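You operate a simulated robot arm through the tools that you are given. There is no shell and no other tool. Be economical: measure what you need, move in short steps, check, and stop when the job is done.

Carry out the task below with a simulated two-armed robot. There is one attempt and no reset: what you move stays moved.

Task
Put the beige open box that says "J-72" from the black mat on the top of the site box and the beige open box labelled "J-79" on the low site board shelf. Put the soft white brush on the mixing bench. Lift the small tank lid open. Any order will do.

The check looks at the end state, three seconds after you hand in, the way a careful person would. Anything else that was tipped, shoved, dropped, spilled or broken makes it a failure. A push-on lid holds only when it is set on centred and level and pressed home; a screw cap is set on level and turned clockwise until tight.

Robot
Two 6-joint arms with fingered hands on one trunk, on a base that drives. Base frame: it is fixed to the floor where the robot stands at the start and does not move with it; the origin is under the middle of the robot, x ahead of it, y to its left, z up; the surface under the hand at the start is at about z = 760. Lengths are in mm, angles in rad, forces in N, time in s.
The left shoulder is at the start at [70, 168, 1419], the right one opposite. With the tool pointing down near the work surface each hand reaches from about 340 to 620 mm from the robot's upright axis, wherever it stands, measured 20 degrees to its own side. Places, roughly: low site board shelf (115x24 cm) [-480, 700, 400]; mixing bench [-1000, -5700, 600]; small tank lid [-1000, -2600, 900]; soft white brush (13x6x11 cm) [-4000, -4600, 800]; top of the site box [900, -3200, 600]. Payload 4 kg a hand.
The TCP of each hand is the grasp point between the finger pads, 26 mm short of the fingertips. In the tool frame z runs along the fingers and y along their closing line. The gripper opens to 132 mm. The gripper's body begins 73 mm behind the TCP. The gripper is a hand of 3 fingers: y runs from the thumb to the fingers, the wrist lies at [0, 0, -224] in the tool frame, and closing takes about 1.5 s.
Orientation is told as [roll, pitch, yaw] about the base's x, y, z axes, in that order, counted from this pose: with the fingers straight down and closing along the base's y, the tool's x points along the base's -x, its y along +y and its z along -z.

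Tools
- The arms move only by the tool arm_command. It takes "left_motion", "right_motion" or both (then of equal length, played together; a hand with none holds still); each is a list of rows, each a list of 7 numbers: the shift along the tool's x, y, z in mm, then the turn, a rotation vector about the tool's x, y, z in rad, then the opening in per cent of the stroke, from 0 (shut) to 100 (fully open). In form: [[dx, dy, dz, rx, ry, rz, hand], ...]. A call has 1 to 20 rows; each row is the pose to reach, as a shift and turn from the pose commanded when the call began, along the tool's axes at that moment. Rows are played at 5 a second. More than 50 mm and 0.15 rad between two rows, or a gripper value outside its range, and nothing of the call is played. A pose out of reach is approached as far as the arm can. The call stops where the force on the tool passes 40 N (or 10 N more than at its start, if that is more) or the arm is blocked; 0.2 s more then pass. The fingers move at their own pace (about 108 mm/s each) and stop on an object; they squeeze with about 27 N. The grip force told is the motor's: it shows also when the fingers shut on nothing. Time passes only in rows, and 0.2 s behind the last, so rows that repeat a pose let the fingers close. It gives the time, the measured TCP pose, the force on the tool (base axes), the opening and the grip force at its end, in the units of the frame above (readings bear some noise), with the torque about the TCP (base axes, N m) and any sound that the robot's microphone picked up.
- Cameras (640 x 400 px; columns grow to the right, rows downward): "scene" is now at [125.8, -0, 1599.1]; the picture's right is [0.08, -1.00, 0.00], its down [-0.88, -0.07, -0.47] and it looks along [0.46, 0.04, -0.88] (base axes); focal length 269 px, centre (320, 200). "left" rides on the left gripper at [-62, 3, -92] in its tool frame; the picture's right is [-0.05, -1.00, 0.00], its down [0.83, -0.04, -0.56] and it looks along [0.55, -0.03, 0.83] (tool axes); focal length 230 px, centre (320, 200). "right" rides on the right gripper at [62, 3, -92] in its tool frame; the picture's right is [-0.05, 1.00, 0.00], its down [-0.83, -0.04, -0.56] and it looks along [-0.55, -0.03, 0.83] (tool axes); focal length 230 px, centre (320, 200). There is no depth. A picture from a camera that has moved, and an enlarged one, comes with that camera's place and axes in the base frame and with its lens. The place of the scene camera against the robot may be out by one fixed shift of up to 25 mm in any direction.
- camera(camera): a new picture of that camera. It takes no simulated time.
- lift_body(by): slides the trunk up (or, below 0, down) by that many mm; the arms and the scene camera ride with it, the base frame stays. It gives what a move gives, with no picture.
- steer(legs): drives the robot by 1 to 6 legs, each [ahead, left, turn to the left] in mm, mm and rad, along the robot's own axes; the way and the turn of a leg run together, so that a leg with both is an arc; at most 1500 mm and 3.142 rad a leg. The arms and the cameras ride along, it lands a little off, and it stops where it bumps. It gives what a move gives.
- set_grasp(shape, hand): the hand has 3 fingers and takes this shape, open, in about a second: jaw (thumb against the fingers, like two jaws); tri (thumb and two fingers); tip (a fingertip pinch); poke (one finger out to press); point (the index stretched); flat (the hand flat); cup (the hand cupped); fist (a fist). The gripper value then closes the fingers along that shape, each until it touches; the sizes above hold for jaw. It gives what a move gives, with no picture.
- pan_tilt(pan, tilt): turns the head with the scene camera to pan (to the left, within 1.501 rad either way) and tilt (down, from -0.506 to 1.204), counted from straight ahead of the robot. It gives what a move gives.
- enlarge(camera, box): a new picture of the part [left, top, right, bottom] of that camera's present view, enlarged. It takes no simulated time.
- job_done(): hands the job in; it is judged then, once.

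Work in short steps. Places have to be worked out from the pictures, the camera data and where the tool is seen: move nearer, look again, correct. Check each grasp and each placing, and mend what went wrong. You have 165 turns and 138 pictures in all, those below and enlarged ones among them. Open the grippers and draw the arms clear of the work before you hand the job in, unless the task says otherwise; then end with one line.

The tools are called by a JSON object that holds its "op" and its "data". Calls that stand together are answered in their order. arm_command: Moves the arms, as the interface text tells. Its arguments: {"type":"object","properties":{"left_motion":{"type":"array"},"right_motion":{"type":"array"}},"required":[]} The other tools are called the same way: lift_body (by) slides the trunk up or down; set_grasp (shape, hand) gives the hand a shape; steer (legs) drives the base; pan_tilt (pan, tilt) turns the head that bears the scene camera; camera (camera) takes a picture; enlarge (camera, box) takes an enlarged picture of a part of a camera's view; job_done () hands the job in.

At the start:

```text
t: 0.0
left_ee_pos: [474.8, 207.1, 996.4]
left_ee_rot: [0.001, -0.002, 0.0]
left_wrist_force: [0.9, 0.7, -0.6]
left_moment: [-0.01, 0.01, 0.0]
left_grip_width: 131.9
left_grasp_force: 0.0
left_shape: jaw
right_ee_pos: [471.2, -211.2, 992.7]
right_ee_rot: [0.0, 0.001, -0.002]
right_wrist_force: [0.0, 0.3, 0.1]
right_moment: [0.0, 0.01, -0.01]
right_grip_width: 131.7
right_grasp_force: 0.1
right_shape: jaw
trunk travel left (down, up): [-865.0, 75.0]
robot x, y, heading: [-0.5, 0.4, 0.003]
head pan, tilt: [0.079, 1.086]
```

scene: 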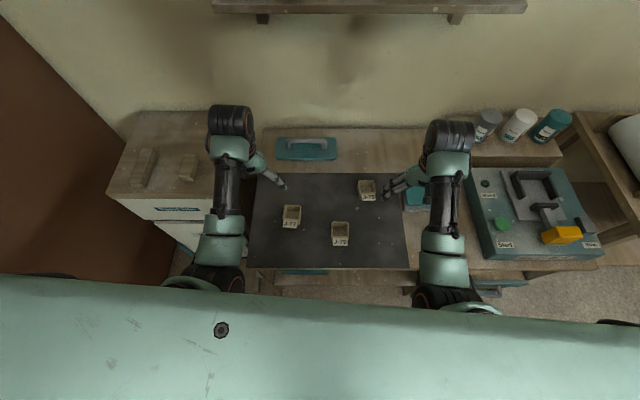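
right: 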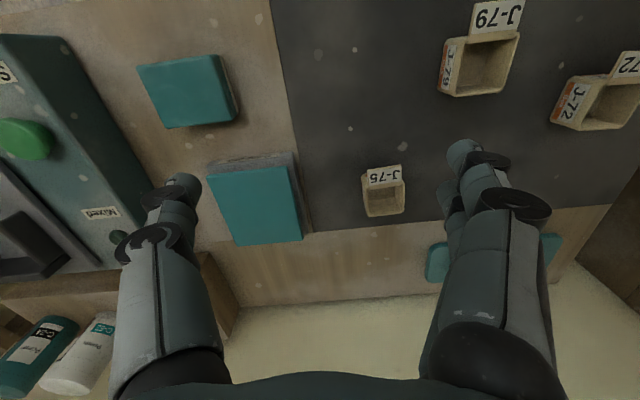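
left: 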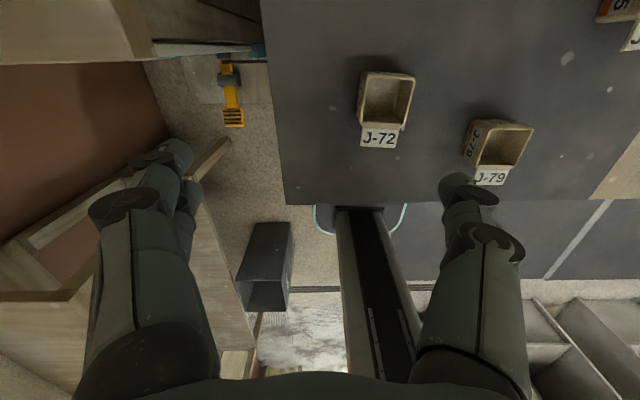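

I judge J-72 to be at about (489, 125) and J-79 at about (440, -42). I'll enlarge both for size and orientation.

{"op": "enlarge", "data": {"camera": "left", "box": [330, 40, 570, 190]}}

{"op": "enlarge", "data": {"camera": "scene", "box": [240, 160, 400, 260]}}

```text
2.67 times, centred on (450, 115) of left
camera zoom: at [535.6, 209.5, 1088.5], right [0.05, -1.0, 0.0], down [-0.83, -0.04, 0.56], along [-0.55, -0.03, -0.83], focal length 614 px, centre (-27, 427)
```

zoom: 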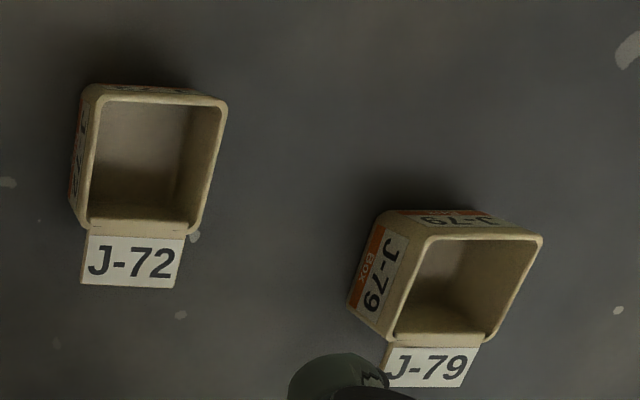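

```text
4.00 times, centred on (320, 210) of scene
camera zoom: at [125.8, 0.0, 1599.1], right [0.08, -1.0, 0.0], down [-0.88, -0.07, -0.47], along [0.46, 0.04, -0.88], focal length 1075 px, centre (320, 160)
```

zoom: 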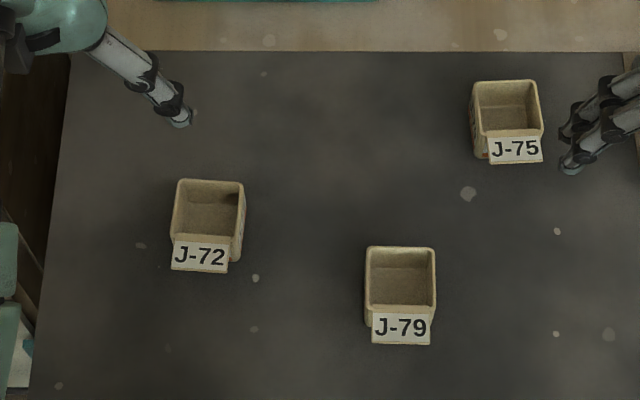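

Both boxes are about 55 mm wide with the rim near z=800, almost aligned with the base axes. Before picking a grasp I'll look at the shelf where J-79 goes, as it is behind left.

{"op": "pan_tilt", "data": {"pan": 1.5, "tilt": 0.6}}

{"op": "camera", "data": {"camera": "scene"}}

```text
t: 1.6
left_ee_pos: [473.3, 205.3, 996.3]
left_ee_rot: [0.001, 0.0, -0.001]
left_wrist_force: [-0.2, -0.2, -0.1]
left_moment: [0.01, 0.02, 0.01]
left_grip_width: 131.8
left_grasp_force: 0.1
left_shape: jaw
right_ee_pos: [471.2, -209.8, 992.6]
right_ee_rot: [0.001, 0.002, 0.001]
right_wrist_force: [-0.5, -0.5, 0.4]
right_moment: [0.02, -0.04, 0.02]
right_grip_width: 131.8
right_grasp_force: 0.0
right_shape: jaw
trunk travel left (down, up): [-865.0, 75.0]
robot x, y, heading: [-1.1, -2.2, 0.001]
head pan, tilt: [1.499, 0.6]
```

```text
132 pictures are left
camera scene: at [68.3, 83.1, 1636.8], right [1.0, -0.07, 0.0], down [-0.04, -0.56, -0.82], along [0.06, 0.82, -0.57], focal length 269 px, centre (320, 200)
```

scene: 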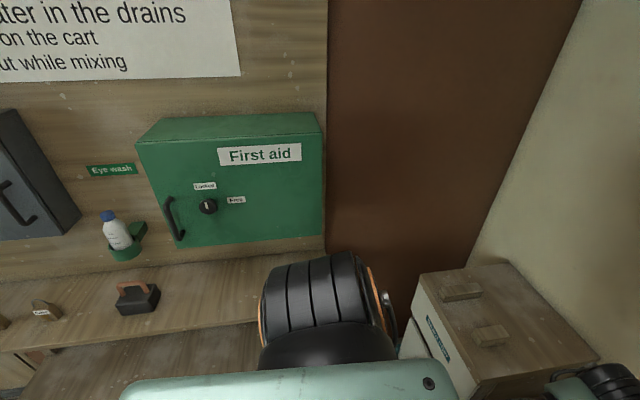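

An upper shelf sits over the low one, so the clearance matters. I'll turn left in place with the hands still high and look down at the low shelf.

{"op": "steer", "data": {"legs": [[0, 0, 0.8]]}}

{"op": "pan_tilt", "data": {"pan": 1.2, "tilt": 0.9}}

{"op": "camera", "data": {"camera": "scene"}}

```text
t: 4.1
left_ee_pos: [180.6, 484.3, 996.5]
left_ee_rot: [-0.001, 0.0, 0.804]
left_wrist_force: [0.4, -1.2, -0.3]
left_moment: [0.01, 0.05, 0.0]
left_grip_width: 131.8
left_grasp_force: 0.0
left_shape: jaw
right_ee_pos: [479.6, 194.1, 993.0]
right_ee_rot: [-0.001, 0.0, 0.805]
right_wrist_force: [-0.5, 0.4, 0.0]
right_moment: [0.0, 0.0, 0.01]
right_grip_width: 131.9
right_grasp_force: 0.2
right_shape: jaw
trunk travel left (down, up): [-865.0, 75.0]
robot x, y, heading: [-1.2, -0.6, 0.803]
head pan, tilt: [1.499, 0.6]
```

```text
t: 4.9
left_ee_pos: [181.1, 483.4, 995.9]
left_ee_rot: [0.001, -0.001, 0.804]
left_wrist_force: [0.7, 0.2, -0.6]
left_moment: [-0.01, 0.03, -0.01]
left_grip_width: 132.0
left_grasp_force: 0.1
left_shape: jaw
right_ee_pos: [478.2, 194.4, 992.5]
right_ee_rot: [-0.001, -0.001, 0.803]
right_wrist_force: [-0.2, -0.3, 0.8]
right_moment: [0.02, 0.0, 0.02]
right_grip_width: 132.1
right_grasp_force: 0.0
right_shape: jaw
trunk travel left (down, up): [-865.0, 75.0]
robot x, y, heading: [4.8, 3.0, 0.803]
head pan, tilt: [1.201, 0.901]
```

```text
131 pictures are left
camera scene: at [14.5, 99.6, 1612.1], right [0.91, 0.42, 0.0], down [0.33, -0.71, -0.62], along [-0.26, 0.56, -0.78], focal length 269 px, centre (320, 200)
```

scene: 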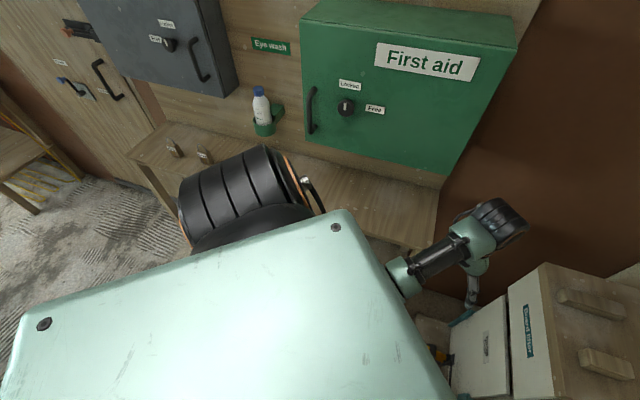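

I still need a straighter view. I'll turn another 0.7 to face the board.

{"op": "steer", "data": {"legs": [[0, 0, 0.7]]}}

{"op": "pan_tilt", "data": {"pan": 0.7, "tilt": 0.8}}

{"op": "camera", "data": {"camera": "scene"}}

{"op": "camera", "data": {"camera": "left"}}

```text
t: 7.1
left_ee_pos: [-172.1, 486.3, 996.4]
left_ee_rot: [0.001, 0.0, 1.502]
left_wrist_force: [-0.2, 0.6, 0.0]
left_moment: [0.03, -0.02, -0.03]
left_grip_width: 131.8
left_grasp_force: 0.1
left_shape: jaw
right_ee_pos: [242.6, 456.6, 992.5]
right_ee_rot: [0.0, 0.0, 1.503]
right_wrist_force: [-0.6, 0.4, 0.0]
right_moment: [-0.02, 0.02, 0.03]
right_grip_width: 132.1
right_grasp_force: 0.1
right_shape: jaw
trunk travel left (down, up): [-865.0, 75.0]
robot x, y, heading: [0.4, 0.6, 1.507]
head pan, tilt: [1.201, 0.901]
```

```text
t: 8.1
left_ee_pos: [-173.2, 487.3, 997.1]
left_ee_rot: [0.0, 0.0, 1.504]
left_wrist_force: [-0.4, 0.0, -0.5]
left_moment: [0.03, 0.03, 0.02]
left_grip_width: 131.8
left_grasp_force: 0.0
left_shape: jaw
right_ee_pos: [243.1, 456.9, 993.7]
right_ee_rot: [0.0, 0.0, 1.503]
right_wrist_force: [-0.8, -0.1, 0.2]
right_moment: [0.02, 0.01, -0.01]
right_grip_width: 131.9
right_grasp_force: 0.1
right_shape: jaw
trunk travel left (down, up): [-865.0, 75.0]
robot x, y, heading: [-1.7, 1.8, 1.501]
head pan, tilt: [0.7, 0.799]
```

```text
130 pictures are left
camera scene: at [-32.5, 110.0, 1619.9], right [0.81, 0.59, 0.0], down [0.42, -0.58, -0.7], along [-0.41, 0.56, -0.72], focal length 269 px, centre (320, 200)
```

scene: 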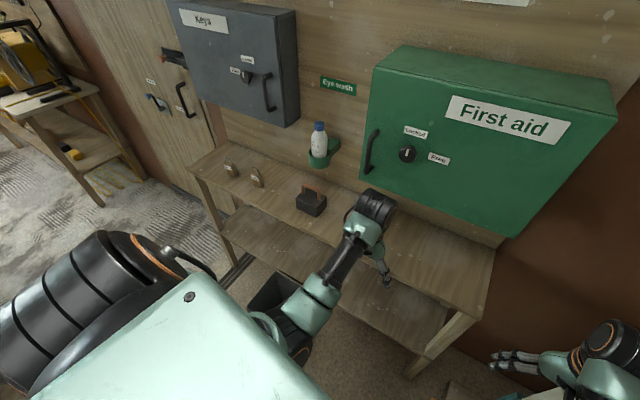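

```text
129 pictures are left
camera left: at [-171.7, 549.4, 1088.5], right [1.0, -0.02, 0.0], down [-0.01, -0.83, 0.56], along [-0.01, -0.56, -0.83], focal length 230 px, centre (320, 200)
```

left: 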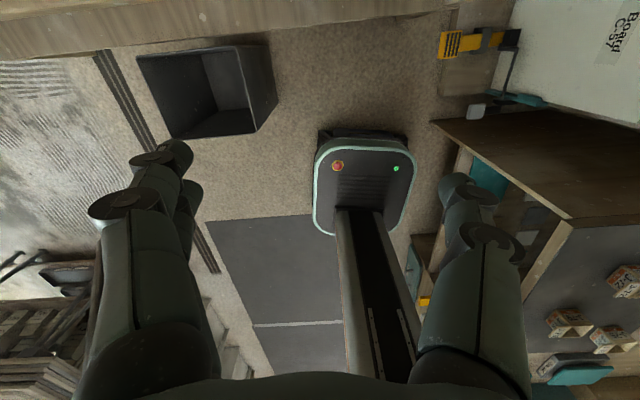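

The upper shelf is at z≈800 and the low one at z≈400, each about 240 mm deep, so J-79 must go in with a forward-tilted hand. I'll use the left hand, pitched about 0.9 rad, for both the pick and the place. First I turn back to the mat and shift right.

{"op": "steer", "data": {"legs": [[0, 0, -1.5], [0, -120, 0]]}}

{"op": "pan_tilt", "data": {"pan": 0.1, "tilt": 1.0}}

{"op": "camera", "data": {"camera": "scene"}}

```text
t: 12.9
left_ee_pos: [474.1, 89.6, 995.4]
left_ee_rot: [-0.003, 0.001, 0.003]
left_wrist_force: [0.2, 0.0, -0.5]
left_moment: [-0.04, 0.0, 0.02]
left_grip_width: 131.6
left_grasp_force: 0.0
left_shape: jaw
right_ee_pos: [473.2, -327.6, 993.4]
right_ee_rot: [-0.001, 0.0, 0.004]
right_wrist_force: [0.1, -0.1, 1.0]
right_moment: [-0.04, 0.0, 0.0]
right_grip_width: 131.8
right_grasp_force: 0.1
right_shape: jaw
trunk travel left (down, up): [-865.0, 75.0]
robot x, y, heading: [-1.3, -119.1, 0.004]
head pan, tilt: [0.7, 0.799]
```

```text
t: 13.9
left_ee_pos: [474.2, 87.2, 994.8]
left_ee_rot: [0.001, 0.0, 0.004]
left_wrist_force: [1.1, 0.3, 0.9]
left_moment: [-0.01, -0.01, -0.01]
left_grip_width: 131.9
left_grasp_force: 0.0
left_shape: jaw
right_ee_pos: [472.5, -328.4, 991.9]
right_ee_rot: [-0.001, 0.0, 0.004]
right_wrist_force: [-0.2, -0.2, 0.3]
right_moment: [0.01, 0.02, 0.01]
right_grip_width: 131.7
right_grasp_force: 0.1
right_shape: jaw
trunk travel left (down, up): [-865.0, 75.0]
robot x, y, heading: [0.9, -114.7, 0.005]
head pan, tilt: [0.099, 1.0]
```

```text
128 pictures are left
camera scene: at [131.7, -116.7, 1604.8], right [0.1, -0.99, 0.0], down [-0.84, -0.09, -0.54], along [0.54, 0.06, -0.84], focal length 269 px, centre (320, 200)
```

scene: 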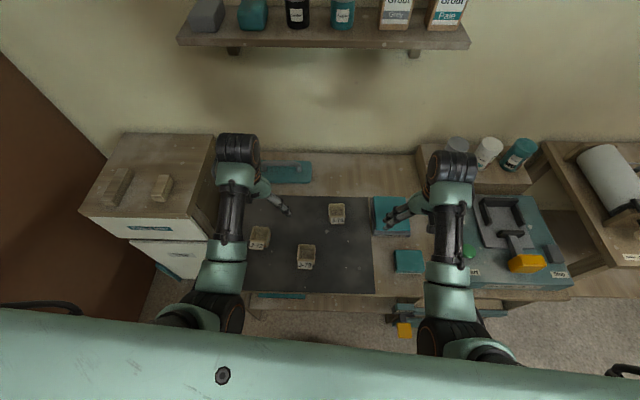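

J-79 lies at about (440, -37), matching my earlier estimate. I'll back off 120 mm so the wrist has room, then tilt the left hand forward to a pre-grasp over the box.

{"op": "steer", "data": {"legs": [[-120, 0, 0]]}}

{"op": "arm_command", "data": {"left_motion": [[0, -20, 0, 0, -0.13, 0, 100], [0, -40, 0, 0, -0.27, 0, 100], [0, -60, 0, 0, -0.4, 0, 100], [0, -80, 0, 0, -0.53, 0, 100], [0, -105, 30, 0, -0.67, 0, 100], [0, -125, 60, 0, -0.8, 0, 100], [0, -125, 60, 0, -0.8, 0, 100]]}}

{"op": "camera", "data": {"camera": "left"}}

```text
t: 15.2
left_ee_pos: [357.4, 86.6, 994.8]
left_ee_rot: [0.0, 0.003, 0.001]
left_wrist_force: [0.6, 0.3, 0.2]
left_moment: [0.02, 0.02, -0.01]
left_grip_width: 131.9
left_grasp_force: 0.0
left_shape: jaw
right_ee_pos: [356.4, -328.2, 992.7]
right_ee_rot: [0.001, 0.004, 0.003]
right_wrist_force: [0.3, 0.6, -0.2]
right_moment: [0.01, 0.0, -0.03]
right_grip_width: 131.8
right_grasp_force: 0.0
right_shape: jaw
trunk travel left (down, up): [-865.0, 75.0]
robot x, y, heading: [-120.8, -119.6, 0.003]
head pan, tilt: [0.099, 1.0]
```

```text
t: 16.0
left_ee_pos: [364.2, 115.7, 995.8]
left_ee_rot: [0.211, -0.389, -0.079]
left_wrist_force: [0.0, -0.1, 0.4]
left_moment: [-0.02, -0.04, 0.0]
left_grip_width: 131.9
left_grasp_force: 0.0
left_shape: jaw
left hand out of reach, approached as far as the arm can: row 3, 4
right_ee_pos: [353.0, -328.6, 994.1]
right_ee_rot: [0.0, -0.001, 0.004]
right_wrist_force: [-0.1, 0.9, 0.6]
right_moment: [0.0, -0.04, 0.0]
right_grip_width: 132.0
right_grasp_force: 0.0
right_shape: jaw
trunk travel left (down, up): [-865.0, 75.0]
robot x, y, heading: [-119.6, -119.4, 0.005]
head pan, tilt: [0.099, 1.0]
stopped in row 4 (left hand): the arm was blocked; the commanded pose is now the measured one
```

```text
127 pictures are left
camera left: at [384.6, 98.5, 1103.1], right [0.05, -0.98, -0.17], down [-0.98, -0.08, 0.18], along [-0.19, 0.16, -0.97], focal length 230 px, centre (320, 200)
```

left: 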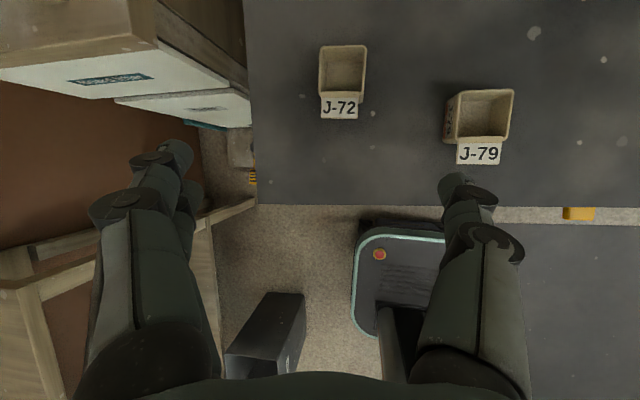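

Tilting at this height runs into a wrist limit, because the hand comes in line with the steep forearm. A lower trunk with hands relatively higher should help, so I'll back away from the table and level the left hand before trying.

{"op": "steer", "data": {"legs": [[-250, 0, 0]]}}

{"op": "arm_command", "data": {"left_motion": [[0, 0, 0, -0.05, 0.1, 0, 100], [0, 0, 0, -0.1, 0.2, 0, 100], [0, 0, 0, -0.15, 0.3, 0, 100], [0, 0, 0, -0.2, 0.39, 0, 100], [0, 0, 0, -0.2, 0.39, 0, 100]]}}

```text
t: 17.8
left_ee_pos: [116.0, 113.2, 994.1]
left_ee_rot: [0.21, -0.385, -0.08]
left_wrist_force: [0.5, -0.3, 0.5]
left_moment: [0.01, 0.02, 0.01]
left_grip_width: 132.0
left_grasp_force: 0.1
left_shape: jaw
right_ee_pos: [104.6, -329.7, 992.1]
right_ee_rot: [0.0, 0.003, 0.004]
right_wrist_force: [1.0, 0.4, -0.2]
right_moment: [-0.01, 0.02, 0.02]
right_grip_width: 131.8
right_grasp_force: 0.1
right_shape: jaw
trunk travel left (down, up): [-865.0, 75.0]
robot x, y, heading: [-366.5, -121.6, 0.001]
head pan, tilt: [0.099, 1.0]
```

```text
t: 19.2
left_ee_pos: [104.9, 158.8, 989.6]
left_ee_rot: [0.475, 0.002, 0.059]
left_wrist_force: [0.0, 0.0, -1.3]
left_moment: [0.01, -0.01, 0.0]
left_grip_width: 131.9
left_grasp_force: 0.1
left_shape: jaw
right_ee_pos: [103.5, -329.1, 992.3]
right_ee_rot: [0.0, 0.001, 0.003]
right_wrist_force: [-0.1, 0.2, 0.1]
right_moment: [-0.01, 0.0, -0.02]
right_grip_width: 132.0
right_grasp_force: 0.0
right_shape: jaw
trunk travel left (down, up): [-865.0, 75.0]
robot x, y, heading: [-372.2, -122.4, 0.005]
head pan, tilt: [0.099, 1.0]
stopped in row 5 (left hand): the arm was blocked; the commanded pose is now the measured one
```

I mistook the sign: the tool's x is the base's -x, so the roll grew to 0.475. I'll correct it with positive rx and then raise both hands.

{"op": "arm_command", "data": {"left_motion": [[0, 10, 0, 0.12, 0, 0.0, 100], [0, 20, 0, 0.24, 0, 0, 100], [0, 30, 0, 0.36, 0, 0.02, 100], [0, 40, 0, 0.47, 0, 0.05, 100], [0, 40, 0, 0.47, 0, 0.05, 100]]}}

```text
t: 20.4
left_ee_pos: [104.0, 191.5, 1006.2]
left_ee_rot: [-0.001, 0.013, 0.007]
left_wrist_force: [0.1, -0.7, 0.3]
left_moment: [0.02, -0.01, -0.02]
left_grip_width: 131.6
left_grasp_force: 0.1
left_shape: jaw
right_ee_pos: [103.8, -329.8, 993.5]
right_ee_rot: [0.001, 0.0, 0.002]
right_wrist_force: [-0.7, 0.1, 0.2]
right_moment: [0.02, -0.02, 0.02]
right_grip_width: 132.2
right_grasp_force: 0.0
right_shape: jaw
trunk travel left (down, up): [-865.0, 75.0]
robot x, y, heading: [-365.0, -122.0, 0.006]
head pan, tilt: [0.099, 1.0]
```

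Level again. I'll raise both hands 200 mm and then test the left tilt there.

{"op": "arm_command", "data": {"left_motion": [[0, -20, -50, 0, 0, 0, 100], [0, -40, -100, 0, 0, 0, 100], [0, -60, -150, 0, 0, 0, 100], [0, -80, -200, 0, 0, 0, 100], [0, -80, -200, 0, 0, 0, 100]], "right_motion": [[0, 0, -50, 0, 0, 0, 100], [0, 0, -100, 0, 0, 0, 100], [0, 0, -150, 0, 0, 0, 100], [0, 0, -200, 0, 0, 0, 100], [0, 0, -200, 0, 0, 0, 100]]}}

{"op": "arm_command", "data": {"left_motion": [[0, 0, 0, 0, -0.1, 0, 100], [0, 0, 0, 0, -0.2, 0, 100], [0, 0, 0, 0, -0.3, 0, 100], [0, 0, 0, 0, -0.4, 0, 100], [0, 0, 0, 0, -0.5, 0, 100], [0, 0, 0, 0, -0.6, 0, 100], [0, 0, 0, 0, -0.7, 0, 100], [0, 0, 0, 0, -0.8, 0, 100]]}}

{"op": "camera", "data": {"camera": "scene"}}

```text
refused: row 1 steps farther than a row can; nothing moved
```

```text
t: 22.2
left_ee_pos: [103.8, 191.2, 1006.7]
left_ee_rot: [-0.002, -0.788, 0.008]
left_wrist_force: [-0.2, -0.4, -0.2]
left_moment: [-0.03, 0.01, -0.01]
left_grip_width: 131.8
left_grasp_force: 0.0
left_shape: jaw
right_ee_pos: [103.2, -329.9, 993.1]
right_ee_rot: [-0.002, 0.0, 0.004]
right_wrist_force: [-0.1, 0.1, 0.3]
right_moment: [-0.01, -0.01, 0.01]
right_grip_width: 131.7
right_grasp_force: 0.1
right_shape: jaw
trunk travel left (down, up): [-865.0, 75.0]
robot x, y, heading: [-368.6, -117.5, 0.0]
head pan, tilt: [0.099, 1.0]
```

```text
126 pictures are left
camera scene: at [-238.4, -118.9, 1604.9], right [0.1, -0.99, 0.0], down [-0.84, -0.09, -0.54], along [0.54, 0.06, -0.84], focal length 269 px, centre (320, 200)
```

scene: 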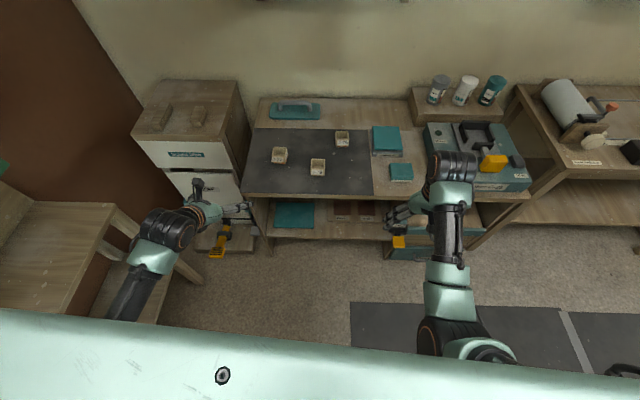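

The tilt works with the hand further out to the side, at about (470, 310) relative to the robot. I'll keep that posture, raise the right hand a little for safety, and drive so the left TCP stands just behind and above J-79.

{"op": "arm_command", "data": {"right_motion": [[0, 0, -45, 0, 0, 0, 100], [0, 0, -90, 0, 0, 0, 100], [0, 0, -90, 0, 0, 0, 100]]}}

{"op": "steer", "data": {"legs": [[0, -228, 0], [245, 0, 0]]}}

{"op": "camera", "data": {"camera": "left"}}

{"op": "camera", "data": {"camera": "scene"}}

```text
t: 23.0
left_ee_pos: [104.8, 191.1, 1007.6]
left_ee_rot: [-0.001, -0.789, 0.005]
left_wrist_force: [0.5, 0.9, 0.4]
left_moment: [0.02, 0.02, 0.01]
left_grip_width: 131.9
left_grasp_force: 0.0
left_shape: jaw
right_ee_pos: [127.5, -317.5, 1010.3]
right_ee_rot: [0.001, -0.002, 0.004]
right_wrist_force: [-0.1, 1.2, 0.4]
right_moment: [0.0, -0.03, 0.01]
right_grip_width: 131.8
right_grasp_force: 0.0
right_shape: jaw
right hand out of reach, approached as far as the arm can: row 1, 2, 3
trunk travel left (down, up): [-865.0, 75.0]
robot x, y, heading: [-369.8, -122.4, 0.002]
head pan, tilt: [0.099, 1.0]
```

```text
t: 26.2
left_ee_pos: [347.8, -37.1, 1007.8]
left_ee_rot: [0.001, -0.787, 0.007]
left_wrist_force: [0.4, -0.7, 0.4]
left_moment: [0.01, 0.04, -0.04]
left_grip_width: 131.9
left_grasp_force: 0.0
left_shape: jaw
right_ee_pos: [371.2, -546.5, 1011.1]
right_ee_rot: [0.0, -0.005, 0.004]
right_wrist_force: [0.2, 0.0, -0.6]
right_moment: [0.01, -0.04, -0.01]
right_grip_width: 132.1
right_grasp_force: 0.1
right_shape: jaw
trunk travel left (down, up): [-865.0, 75.0]
robot x, y, heading: [-123.8, -350.2, 0.004]
head pan, tilt: [0.099, 1.0]
```

```text
125 pictures are left
camera left: at [326.1, -33.7, 1116.0], right [0.04, -1.0, 0.04], down [-0.98, -0.05, -0.2], along [0.2, -0.03, -0.98], focal length 230 px, centre (320, 200)
```

left: 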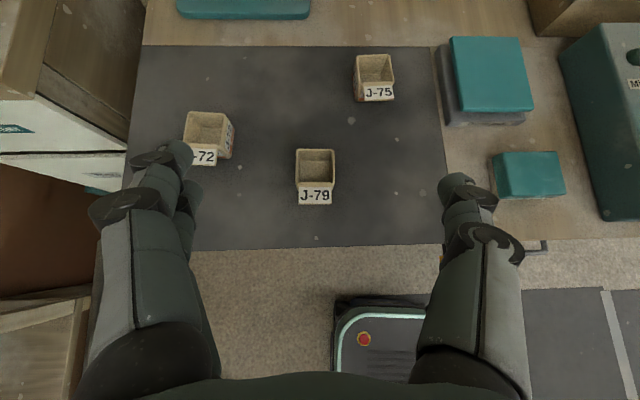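

```text
124 pictures are left
camera scene: at [6.2, -348.1, 1605.0], right [0.1, -0.99, 0.0], down [-0.84, -0.09, -0.54], along [0.54, 0.06, -0.84], focal length 269 px, centre (320, 200)
```

scene: 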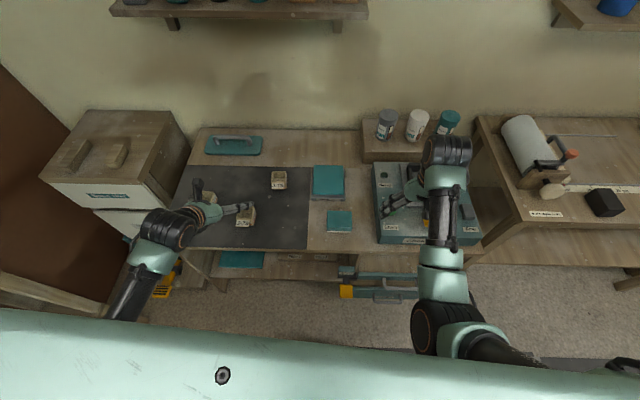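

In the left view J-79's rim centre comes to (441, -34), so the alignment is right. I'll descend to the pre-grasp pose first.

{"op": "arm_command", "data": {"left_motion": [[22, 1, 22, 0, 0, 0, 100], [44, 2, 44, 0, 0, 0, 100], [66, 2, 66, 0, 0, 0, 100], [88, 2, 89, 0, 0, 0, 100], [88, 2, 89, 0, 0, 0, 100]]}}

{"op": "camera", "data": {"camera": "left"}}

```text
t: 27.4
left_ee_pos: [351.1, -37.1, 880.9]
left_ee_rot: [0.001, -0.787, 0.006]
left_wrist_force: [0.0, -0.5, -0.6]
left_moment: [0.0, -0.03, -0.02]
left_grip_width: 131.9
left_grasp_force: 0.1
left_shape: jaw
right_ee_pos: [372.9, -546.9, 1010.7]
right_ee_rot: [0.001, -0.002, 0.003]
right_wrist_force: [0.0, 0.4, -0.9]
right_moment: [-0.01, 0.03, 0.01]
right_grip_width: 132.2
right_grasp_force: 0.0
right_shape: jaw
trunk travel left (down, up): [-865.0, 75.0]
robot x, y, heading: [-122.4, -353.8, -0.001]
head pan, tilt: [0.099, 1.0]
```

```text
123 pictures are left
camera left: at [328.5, -31.9, 989.5], right [0.04, -1.0, 0.04], down [-0.98, -0.05, -0.2], along [0.2, -0.03, -0.98], focal length 230 px, centre (320, 200)
```

left: 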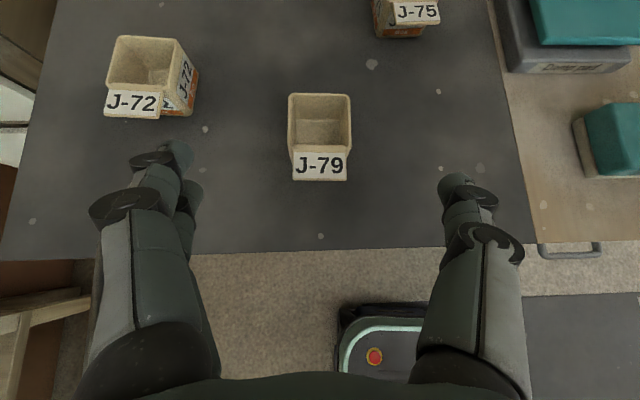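

The box sits centred between the fingers. I'll advance 122 mm along the fingers and close.

{"op": "arm_command", "data": {"left_motion": [[0, 2, 35, 0, 0, 0, 100], [0, 2, 70, 0, 0, 0, 100], [0, 2, 100, 0, 0, 0, 100], [0, 2, 122, 0, 0, 0, 100], [0, 2, 122, 0, 0, 0, 100]]}}

{"op": "camera", "data": {"camera": "left"}}

```text
t: 28.6
left_ee_pos: [436.0, -32.6, 795.0]
left_ee_rot: [0.0, -0.787, 0.006]
left_wrist_force: [-0.4, -0.2, 0.4]
left_moment: [-0.01, 0.01, 0.0]
left_grip_width: 132.0
left_grasp_force: 0.1
left_shape: jaw
right_ee_pos: [372.4, -545.9, 1010.8]
right_ee_rot: [0.0, -0.002, 0.004]
right_wrist_force: [-0.2, 0.7, -0.1]
right_moment: [0.02, -0.02, 0.0]
right_grip_width: 131.9
right_grasp_force: 0.1
right_shape: jaw
trunk travel left (down, up): [-865.0, 75.0]
robot x, y, heading: [-124.4, -347.2, 0.001]
head pan, tilt: [0.099, 1.0]
```

```text
122 pictures are left
camera left: at [414.7, -28.7, 903.6], right [0.04, -1.0, 0.04], down [-0.98, -0.05, -0.2], along [0.2, -0.03, -0.98], focal length 230 px, centre (320, 200)
```

left: 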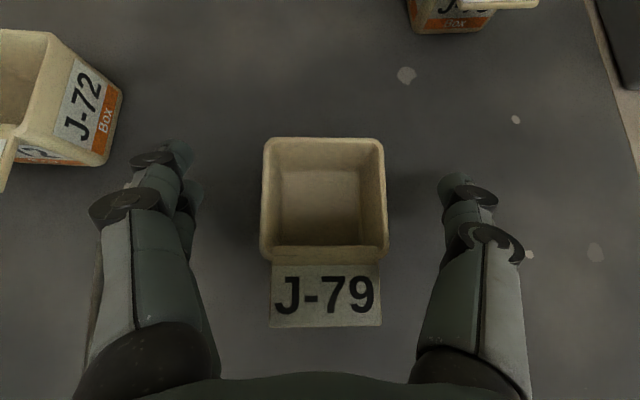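

The box is between the pads. Closing now.

{"op": "arm_command", "data": {"left_motion": [[0, 0, 0, 0, 0, 0, 0], [0, 0, 0, 0, 0, 0, 0], [0, 0, 0, 0, 0, 0, 0], [0, 0, 0, 0, 0, 0, 0], [0, 0, 0, 0, 0, 0, 0], [0, 0, 0, 0, 0, 0, 0], [0, 0, 0, 0, 0, 0, 0], [0, 0, 0, 0, 0, 0, 0]]}}

{"op": "camera", "data": {"camera": "left"}}

```text
t: 30.4
left_ee_pos: [437.4, -32.7, 794.9]
left_ee_rot: [0.0, -0.785, 0.008]
left_wrist_force: [-0.3, 0.1, -0.1]
left_moment: [0.02, 0.02, 0.04]
left_grip_width: 49.9
left_grasp_force: 26.3
left_shape: jaw
right_ee_pos: [372.1, -545.9, 1009.9]
right_ee_rot: [0.001, -0.001, 0.004]
right_wrist_force: [0.3, -0.1, 0.0]
right_moment: [0.02, 0.01, 0.02]
right_grip_width: 132.0
right_grasp_force: 0.1
right_shape: jaw
trunk travel left (down, up): [-865.0, 75.0]
robot x, y, heading: [-121.4, -352.1, 0.005]
head pan, tilt: [0.099, 1.0]
```

```text
121 pictures are left
camera left: at [414.9, -28.6, 903.5], right [0.04, -1.0, 0.04], down [-0.98, -0.05, -0.2], along [0.2, -0.03, -0.98], focal length 230 px, centre (320, 200)
```

left: 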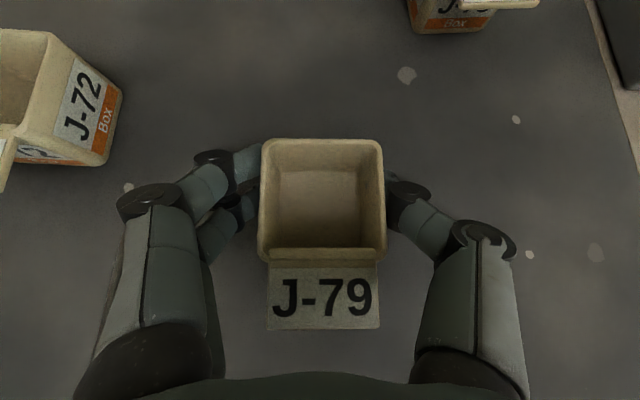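

Gripped firmly at 50 mm wide and 26 N. Lifting straight up 200 mm.

{"op": "arm_command", "data": {"left_motion": [[-14, 0, -14, 0, 0, 0, 0], [-42, 0, -42, 0, 0, 0, 0], [-70, 0, -70, 0, 0, 0, 0], [-98, 0, -98, 0, 0, 0, 0], [-126, 0, -126, 0, 0, 0, 0], [-142, 0, -142, 0, 0, 0, 0], [-142, 0, -142, 0, 0, 0, 0]]}}

{"op": "camera", "data": {"camera": "left"}}

```text
t: 32.0
left_ee_pos: [436.8, -34.5, 996.0]
left_ee_rot: [-0.002, -0.786, 0.008]
left_wrist_force: [-0.5, -0.1, 0.0]
left_moment: [-0.04, -0.04, -0.01]
left_grip_width: 49.8
left_grasp_force: 27.3
left_shape: jaw
right_ee_pos: [372.2, -546.5, 1010.0]
right_ee_rot: [0.001, -0.003, 0.005]
right_wrist_force: [-0.7, 0.5, -0.9]
right_moment: [0.02, -0.01, -0.01]
right_grip_width: 132.1
right_grasp_force: 0.1
right_shape: jaw
trunk travel left (down, up): [-865.0, 75.0]
robot x, y, heading: [-122.8, -351.0, 0.001]
head pan, tilt: [0.099, 1.0]
```

```text
120 pictures are left
camera left: at [414.6, -29.1, 1104.9], right [0.04, -1.0, 0.04], down [-0.98, -0.05, -0.2], along [0.2, -0.03, -0.98], focal length 230 px, centre (320, 200)
```

left: 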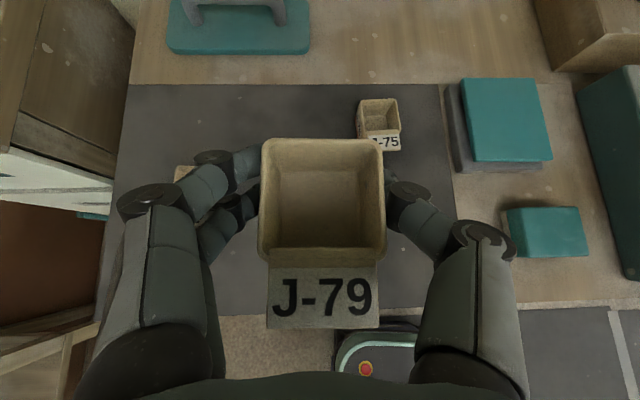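

J-79 is held level. The left TCP is now (560, 317) relative to the robot. I'll back off, turn to face the site board, and stand so the hand waits in front of the low shelf near x≈-340.

{"op": "steer", "data": {"legs": [[-150, 0, 0], [0, 0, 1.57], [0, -253, 0], [250, 0, 0]]}}

{"op": "pan_tilt", "data": {"pan": 0.4, "tilt": 0.8}}

{"op": "camera", "data": {"camera": "scene"}}

{"op": "camera", "data": {"camera": "left"}}

```text
t: 40.0
left_ee_pos: [-335.6, 458.0, 996.9]
left_ee_rot: [0.001, -0.787, 1.574]
left_wrist_force: [0.2, -0.7, -0.1]
left_moment: [0.02, 0.01, -0.01]
left_grip_width: 49.5
left_grasp_force: 27.1
left_shape: jaw
right_ee_pos: [177.6, 393.6, 1011.7]
right_ee_rot: [-0.003, -0.002, 1.571]
right_wrist_force: [-0.2, -0.2, -0.2]
right_moment: [0.0, 0.0, -0.01]
right_grip_width: 131.8
right_grasp_force: 0.1
right_shape: jaw
trunk travel left (down, up): [-865.0, 75.0]
robot x, y, heading: [-20.2, -101.5, 1.574]
head pan, tilt: [0.099, 1.0]
```

```text
t: 40.8
left_ee_pos: [-335.3, 459.7, 993.8]
left_ee_rot: [0.0, -0.785, 1.575]
left_wrist_force: [-0.6, -0.2, 0.6]
left_moment: [0.03, 0.02, -0.01]
left_grip_width: 49.6
left_grasp_force: 27.0
left_shape: jaw
right_ee_pos: [178.0, 394.2, 1009.6]
right_ee_rot: [0.0, -0.002, 1.571]
right_wrist_force: [-0.9, 0.1, -0.3]
right_moment: [0.01, 0.03, -0.03]
right_grip_width: 132.0
right_grasp_force: 0.0
right_shape: jaw
trunk travel left (down, up): [-865.0, 75.0]
robot x, y, heading: [-19.2, -99.3, 1.57]
head pan, tilt: [0.4, 0.799]
```

```text
119 pictures are left
camera scene: at [-39.3, 19.8, 1619.8], right [0.92, 0.39, 0.0], down [0.28, -0.66, -0.7], along [-0.27, 0.64, -0.72], focal length 269 px, centre (320, 200)
```

scene: 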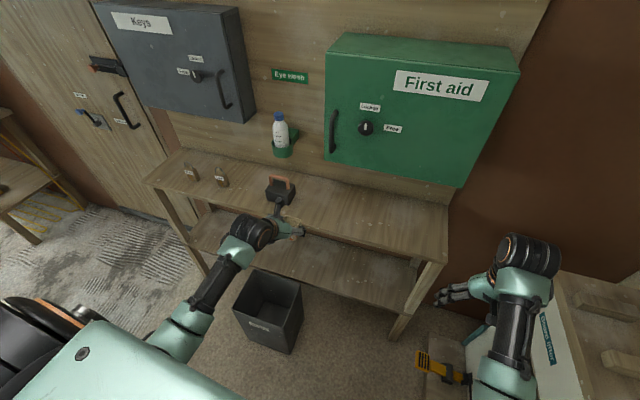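

```text
118 pictures are left
camera left: at [-338.2, 438.9, 1104.0], right [1.0, 0.04, 0.04], down [0.05, -0.98, -0.19], along [0.03, 0.2, -0.98], focal length 230 px, centre (320, 200)
```

left: 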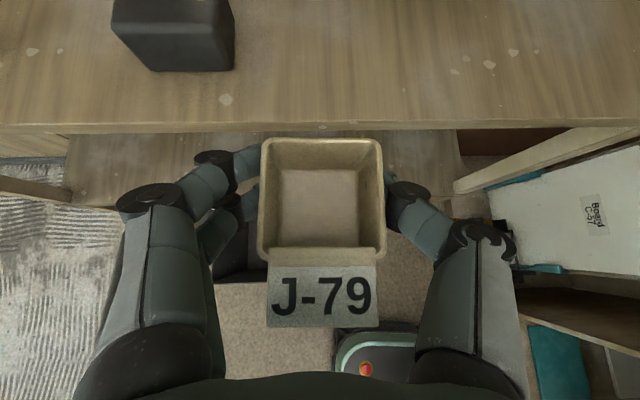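

The low shelf's front edge is at y≈567–600 and it spans x from -1130 to 95, clear and empty at x≈-335. The bin below is lower than the hand's path. I'll lower the trunk 500 mm while still in front of the shelf.

{"op": "lift_body", "data": {"by": -500}}

{"op": "camera", "data": {"camera": "scene"}}

{"op": "camera", "data": {"camera": "left"}}

```text
refused: -500 is not a number from -400 to 400
```

```text
117 pictures are left
camera scene: at [-39.3, 19.8, 1619.8], right [0.92, 0.39, 0.0], down [0.28, -0.66, -0.7], along [-0.27, 0.64, -0.72], focal length 269 px, centre (320, 200)
```

scene: 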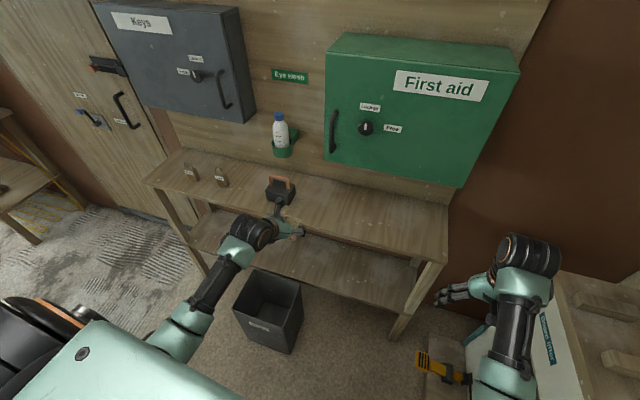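

```text
116 pictures are left
camera left: at [-338.2, 438.9, 1104.0], right [1.0, 0.04, 0.04], down [0.05, -0.98, -0.19], along [0.03, 0.2, -0.98], focal length 230 px, centre (320, 200)
```

left: 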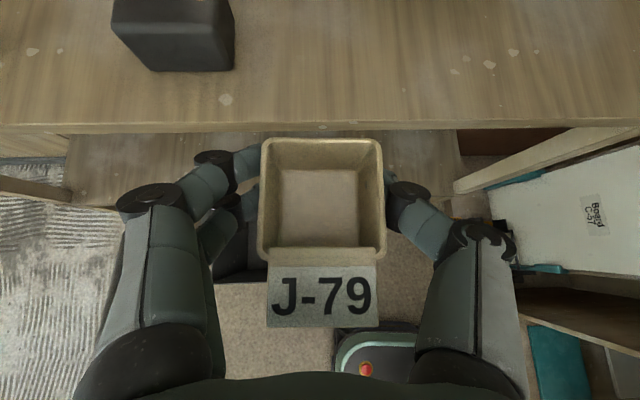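

The lift allows at most 400 per call, so I'll do it in two parts. TCP should end near z≈500.

{"op": "lift_body", "data": {"by": -350}}

{"op": "lift_body", "data": {"by": -150}}

{"op": "camera", "data": {"camera": "left"}}

{"op": "camera", "data": {"camera": "scene"}}

```text
t: 44.2
left_ee_pos: [-335.0, 459.4, 645.6]
left_ee_rot: [-0.002, -0.786, 1.576]
left_wrist_force: [0.2, 0.5, -1.1]
left_moment: [0.0, -0.01, 0.0]
left_grip_width: 49.5
left_grasp_force: 27.0
left_shape: jaw
right_ee_pos: [177.3, 394.6, 661.1]
right_ee_rot: [0.001, -0.001, 1.572]
right_wrist_force: [0.1, 0.0, 0.0]
right_moment: [0.01, 0.0, -0.01]
right_grip_width: 131.7
right_grasp_force: 0.0
right_shape: jaw
trunk travel left (down, up): [-515.0, 425.0]
robot x, y, heading: [-20.6, -97.7, 1.573]
head pan, tilt: [0.4, 0.799]
```

```text
t: 46.0
left_ee_pos: [-334.9, 460.1, 496.4]
left_ee_rot: [0.001, -0.786, 1.577]
left_wrist_force: [-0.2, 0.2, -0.5]
left_moment: [0.02, -0.03, -0.03]
left_grip_width: 49.5
left_grasp_force: 27.0
left_shape: jaw
right_ee_pos: [178.2, 394.6, 510.8]
right_ee_rot: [0.0, -0.001, 1.571]
right_wrist_force: [0.2, 0.6, 0.5]
right_moment: [-0.03, -0.03, 0.02]
right_grip_width: 132.0
right_grasp_force: 0.1
right_shape: jaw
trunk travel left (down, up): [-365.0, 575.0]
robot x, y, heading: [-20.4, -106.5, 1.572]
head pan, tilt: [0.4, 0.799]
```

```text
115 pictures are left
camera left: at [-338.2, 438.0, 604.7], right [1.0, 0.04, 0.04], down [0.05, -0.98, -0.2], along [0.03, 0.2, -0.98], focal length 230 px, centre (320, 200)
```

left: 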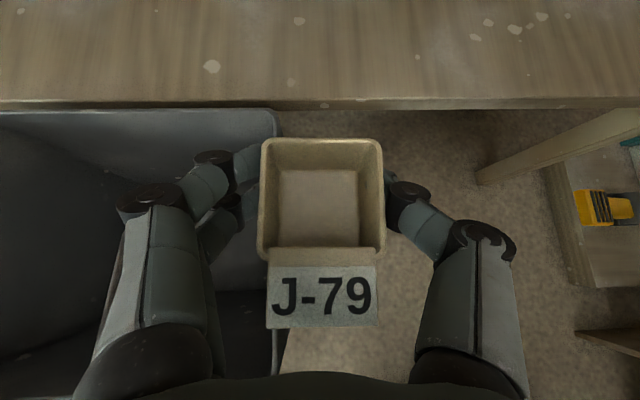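

```text
114 pictures are left
camera scene: at [-39.2, 18.5, 1120.0], right [0.92, 0.39, 0.0], down [0.28, -0.66, -0.7], along [-0.27, 0.64, -0.72], focal length 269 px, centre (320, 200)
```

scene: 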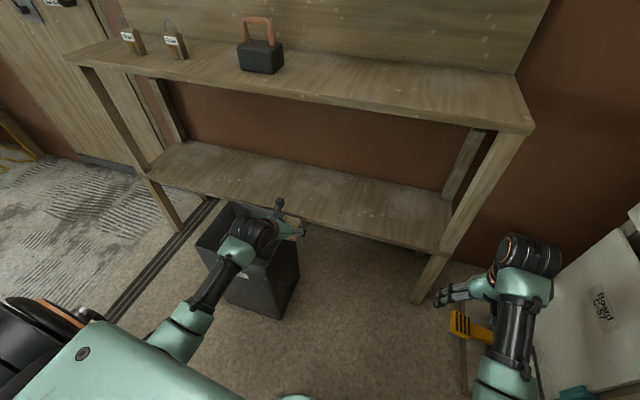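

The shelf is clear and the hand hangs just in front of it. Driving in would bring the right hand near the shelf's right leg, so I'll draw the right hand back and close it first.

{"op": "arm_command", "data": {"right_motion": [[40, -10, 0, 0, 0, 0, 30], [80, -20, 0, 0, 0, 0, 0], [120, -40, 0, 0, 0, 0, 0], [120, -40, 0, 0, 0, 0, 0], [120, -40, 0, 0, 0, 0, 0], [120, -40, 0, 0, 0, 0, 0]]}}

{"op": "steer", "data": {"legs": [[120, 0, 0]]}}

{"op": "camera", "data": {"camera": "left"}}

{"op": "camera", "data": {"camera": "scene"}}

```text
t: 47.4
left_ee_pos: [-334.9, 458.9, 496.4]
left_ee_rot: [0.0, -0.784, 1.576]
left_wrist_force: [0.2, 0.4, 0.2]
left_moment: [0.0, 0.0, 0.03]
left_grip_width: 49.3
left_grasp_force: 27.7
left_shape: jaw
right_ee_pos: [217.5, 275.2, 481.9]
right_ee_rot: [-0.001, -0.005, 1.57]
right_wrist_force: [-0.1, -0.3, -0.6]
right_moment: [0.01, 0.04, 0.03]
right_grip_width: 0.1
right_grasp_force: 27.1
right_shape: jaw
right hand out of reach, approached as far as the arm can: row 1, 2, 3, 4, 5, 6
trunk travel left (down, up): [-365.0, 575.0]
robot x, y, heading: [-17.6, -100.6, 1.568]
head pan, tilt: [0.4, 0.799]
```

```text
t: 48.6
left_ee_pos: [-335.0, 579.3, 494.9]
left_ee_rot: [-0.001, -0.785, 1.575]
left_wrist_force: [-0.2, 0.0, -1.0]
left_moment: [0.01, -0.03, -0.03]
left_grip_width: 49.6
left_grasp_force: 27.2
left_shape: jaw
right_ee_pos: [218.5, 397.0, 481.2]
right_ee_rot: [-0.001, -0.004, 1.571]
right_wrist_force: [0.1, 0.2, 0.6]
right_moment: [0.01, 0.0, 0.0]
right_grip_width: 0.0
right_grasp_force: 27.1
right_shape: jaw
trunk travel left (down, up): [-365.0, 575.0]
robot x, y, heading: [-19.0, 17.5, 1.573]
head pan, tilt: [0.4, 0.799]
```

```text
113 pictures are left
camera left: at [-338.1, 558.7, 604.0], right [1.0, 0.04, 0.04], down [0.05, -0.98, -0.19], along [0.03, 0.2, -0.98], focal length 230 px, centre (320, 200)
```

left: 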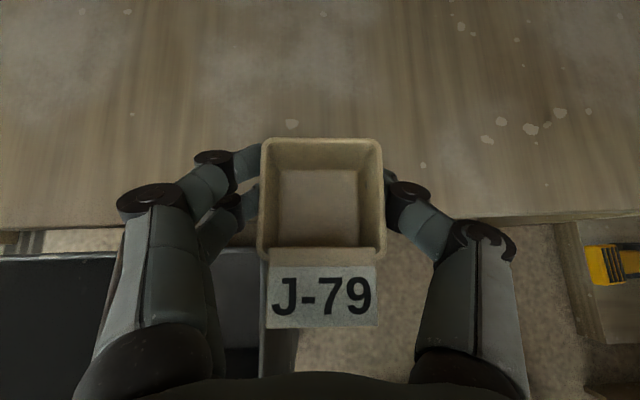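

```text
112 pictures are left
camera scene: at [-39.2, 139.8, 1119.8], right [0.92, 0.39, 0.0], down [0.28, -0.66, -0.7], along [-0.27, 0.64, -0.72], focal length 269 px, centre (320, 200)
```

scene: 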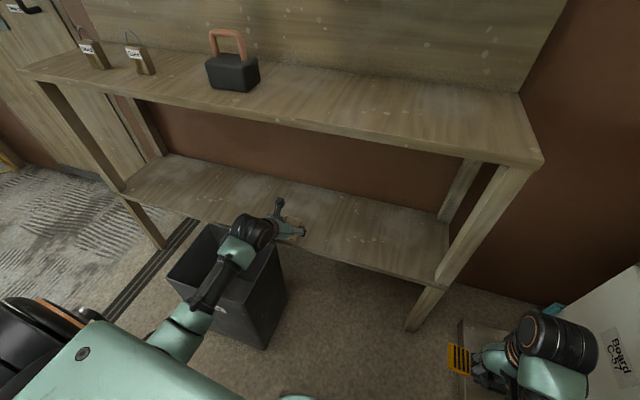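

The front edge reads y≈582. I'll drive in 90 mm more so the box is over the shelf, then lower.

{"op": "steer", "data": {"legs": [[92, 0, 0]]}}

{"op": "lift_body", "data": {"by": -40}}

{"op": "camera", "data": {"camera": "left"}}

{"op": "camera", "data": {"camera": "scene"}}

```text
t: 49.7
left_ee_pos: [-334.9, 671.3, 494.1]
left_ee_rot: [0.001, -0.784, 1.578]
left_wrist_force: [0.0, 0.3, 0.3]
left_moment: [0.02, 0.0, -0.01]
left_grip_width: 49.5
left_grasp_force: 26.7
left_shape: jaw
right_ee_pos: [215.9, 487.5, 481.8]
right_ee_rot: [0.0, -0.004, 1.571]
right_wrist_force: [-0.2, -0.1, -0.1]
right_moment: [-0.03, -0.06, 0.03]
right_grip_width: 0.2
right_grasp_force: 26.6
right_shape: jaw
trunk travel left (down, up): [-365.0, 575.0]
robot x, y, heading: [-22.8, 109.8, 1.567]
head pan, tilt: [0.4, 0.799]
```

```text
t: 50.6
left_ee_pos: [-335.7, 668.7, 456.0]
left_ee_rot: [-0.001, -0.784, 1.579]
left_wrist_force: [0.4, -0.6, -0.5]
left_moment: [0.02, -0.01, 0.01]
left_grip_width: 49.6
left_grasp_force: 26.6
left_shape: jaw
right_ee_pos: [215.1, 486.8, 442.2]
right_ee_rot: [-0.002, -0.004, 1.573]
right_wrist_force: [-0.1, 0.5, 0.7]
right_moment: [0.0, 0.03, 0.01]
right_grip_width: 0.0
right_grasp_force: 27.4
right_shape: jaw
trunk travel left (down, up): [-325.0, 615.0]
robot x, y, heading: [-19.0, 107.5, 1.574]
head pan, tilt: [0.4, 0.799]
```

```text
111 pictures are left
camera left: at [-338.8, 649.2, 564.4], right [1.0, 0.04, 0.04], down [0.05, -0.98, -0.19], along [0.03, 0.2, -0.98], focal length 230 px, centre (320, 200)
```

left: 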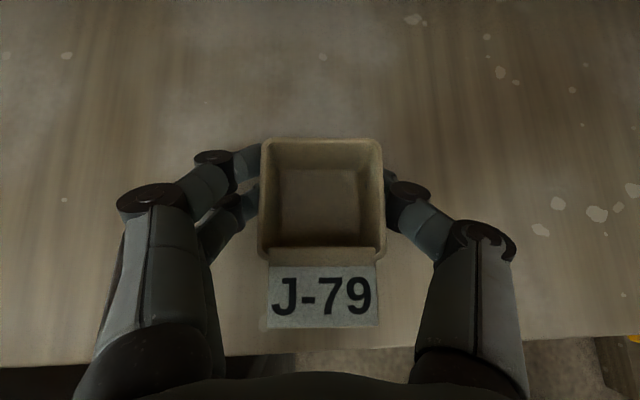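

```text
110 pictures are left
camera scene: at [-39.5, 230.0, 1079.9], right [0.92, 0.39, 0.0], down [0.28, -0.66, -0.7], along [-0.27, 0.64, -0.72], focal length 269 px, centre (320, 200)
```

scene: 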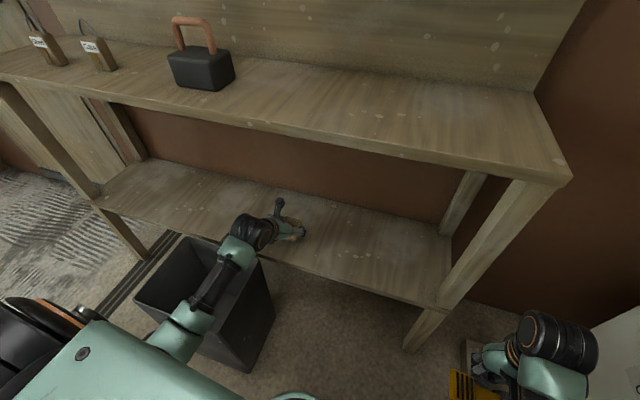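

The edge check again gives a shelf top of z≈398–400, with the box bottom about 20 mm above it. I'll lower slowly with the arm and watch the force.

{"op": "arm_command", "data": {"left_motion": [[4, 0, 4, 0, 0, 0, 0], [8, 0, 8, 0, 0, 0, 0], [11, 0, 11, 0, 0, 0, 0], [13, 0, 13, 0, 0, 0, 0], [14, 0, 14, 0, 0, 0, 0], [14, 0, 14, 0, 0, 0, 0]]}}

```text
t: 52.0
left_ee_pos: [-335.9, 668.7, 436.2]
left_ee_rot: [0.0, -0.786, 1.577]
left_wrist_force: [0.4, 0.1, 0.2]
left_moment: [0.02, 0.0, -0.03]
left_grip_width: 49.6
left_grasp_force: 26.8
left_shape: jaw
right_ee_pos: [215.4, 487.6, 442.0]
right_ee_rot: [-0.001, -0.004, 1.571]
right_wrist_force: [-0.8, -1.0, 0.2]
right_moment: [-0.01, 0.0, 0.0]
right_grip_width: 0.0
right_grasp_force: 27.2
right_shape: jaw
trunk travel left (down, up): [-325.0, 615.0]
robot x, y, heading: [-20.2, 110.6, 1.574]
head pan, tilt: [0.4, 0.799]
```

No contact yet. I'll continue in 1.4 mm steps.

{"op": "arm_command", "data": {"left_motion": [[1, 0, 1, 0, 0, 0, 0], [2, 0, 2, 0, 0, 0, 0], [3, 0, 3, 0, 0, 0, 0], [3, 0, 3, 0, 0, 0, 0]]}}

{"op": "enlarge", "data": {"camera": "scene", "box": [220, 170, 360, 258]}}

```text
t: 53.0
left_ee_pos: [-335.0, 670.8, 433.3]
left_ee_rot: [0.0, -0.79, 1.578]
left_wrist_force: [-0.2, -2.4, 9.1]
left_moment: [0.07, 0.04, 0.01]
left_grip_width: 49.9
left_grasp_force: 26.8
left_shape: jaw
right_ee_pos: [216.6, 486.7, 442.4]
right_ee_rot: [0.001, -0.007, 1.573]
right_wrist_force: [0.4, 0.5, -0.6]
right_moment: [-0.01, 0.0, -0.01]
right_grip_width: 0.0
right_grasp_force: 27.5
right_shape: jaw
trunk travel left (down, up): [-325.0, 615.0]
robot x, y, heading: [-14.9, 111.4, 1.572]
head pan, tilt: [0.4, 0.799]
```

```text
4.55 times, centred on (290, 214) of scene
camera zoom: at [-38.9, 228.9, 1080.2], right [0.92, 0.39, 0.0], down [0.28, -0.66, -0.7], along [-0.27, 0.64, -0.72], focal length 1222 px, centre (456, 136)
```

zoom: 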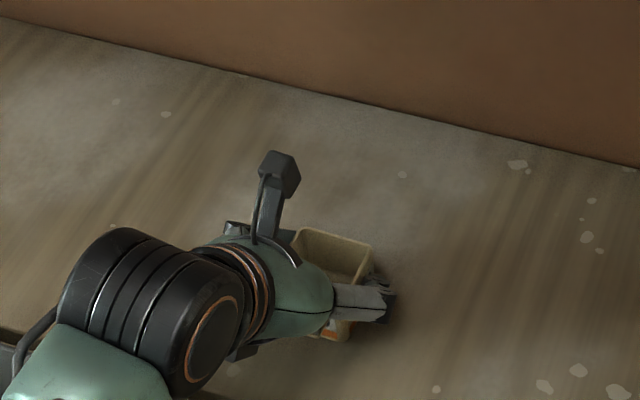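

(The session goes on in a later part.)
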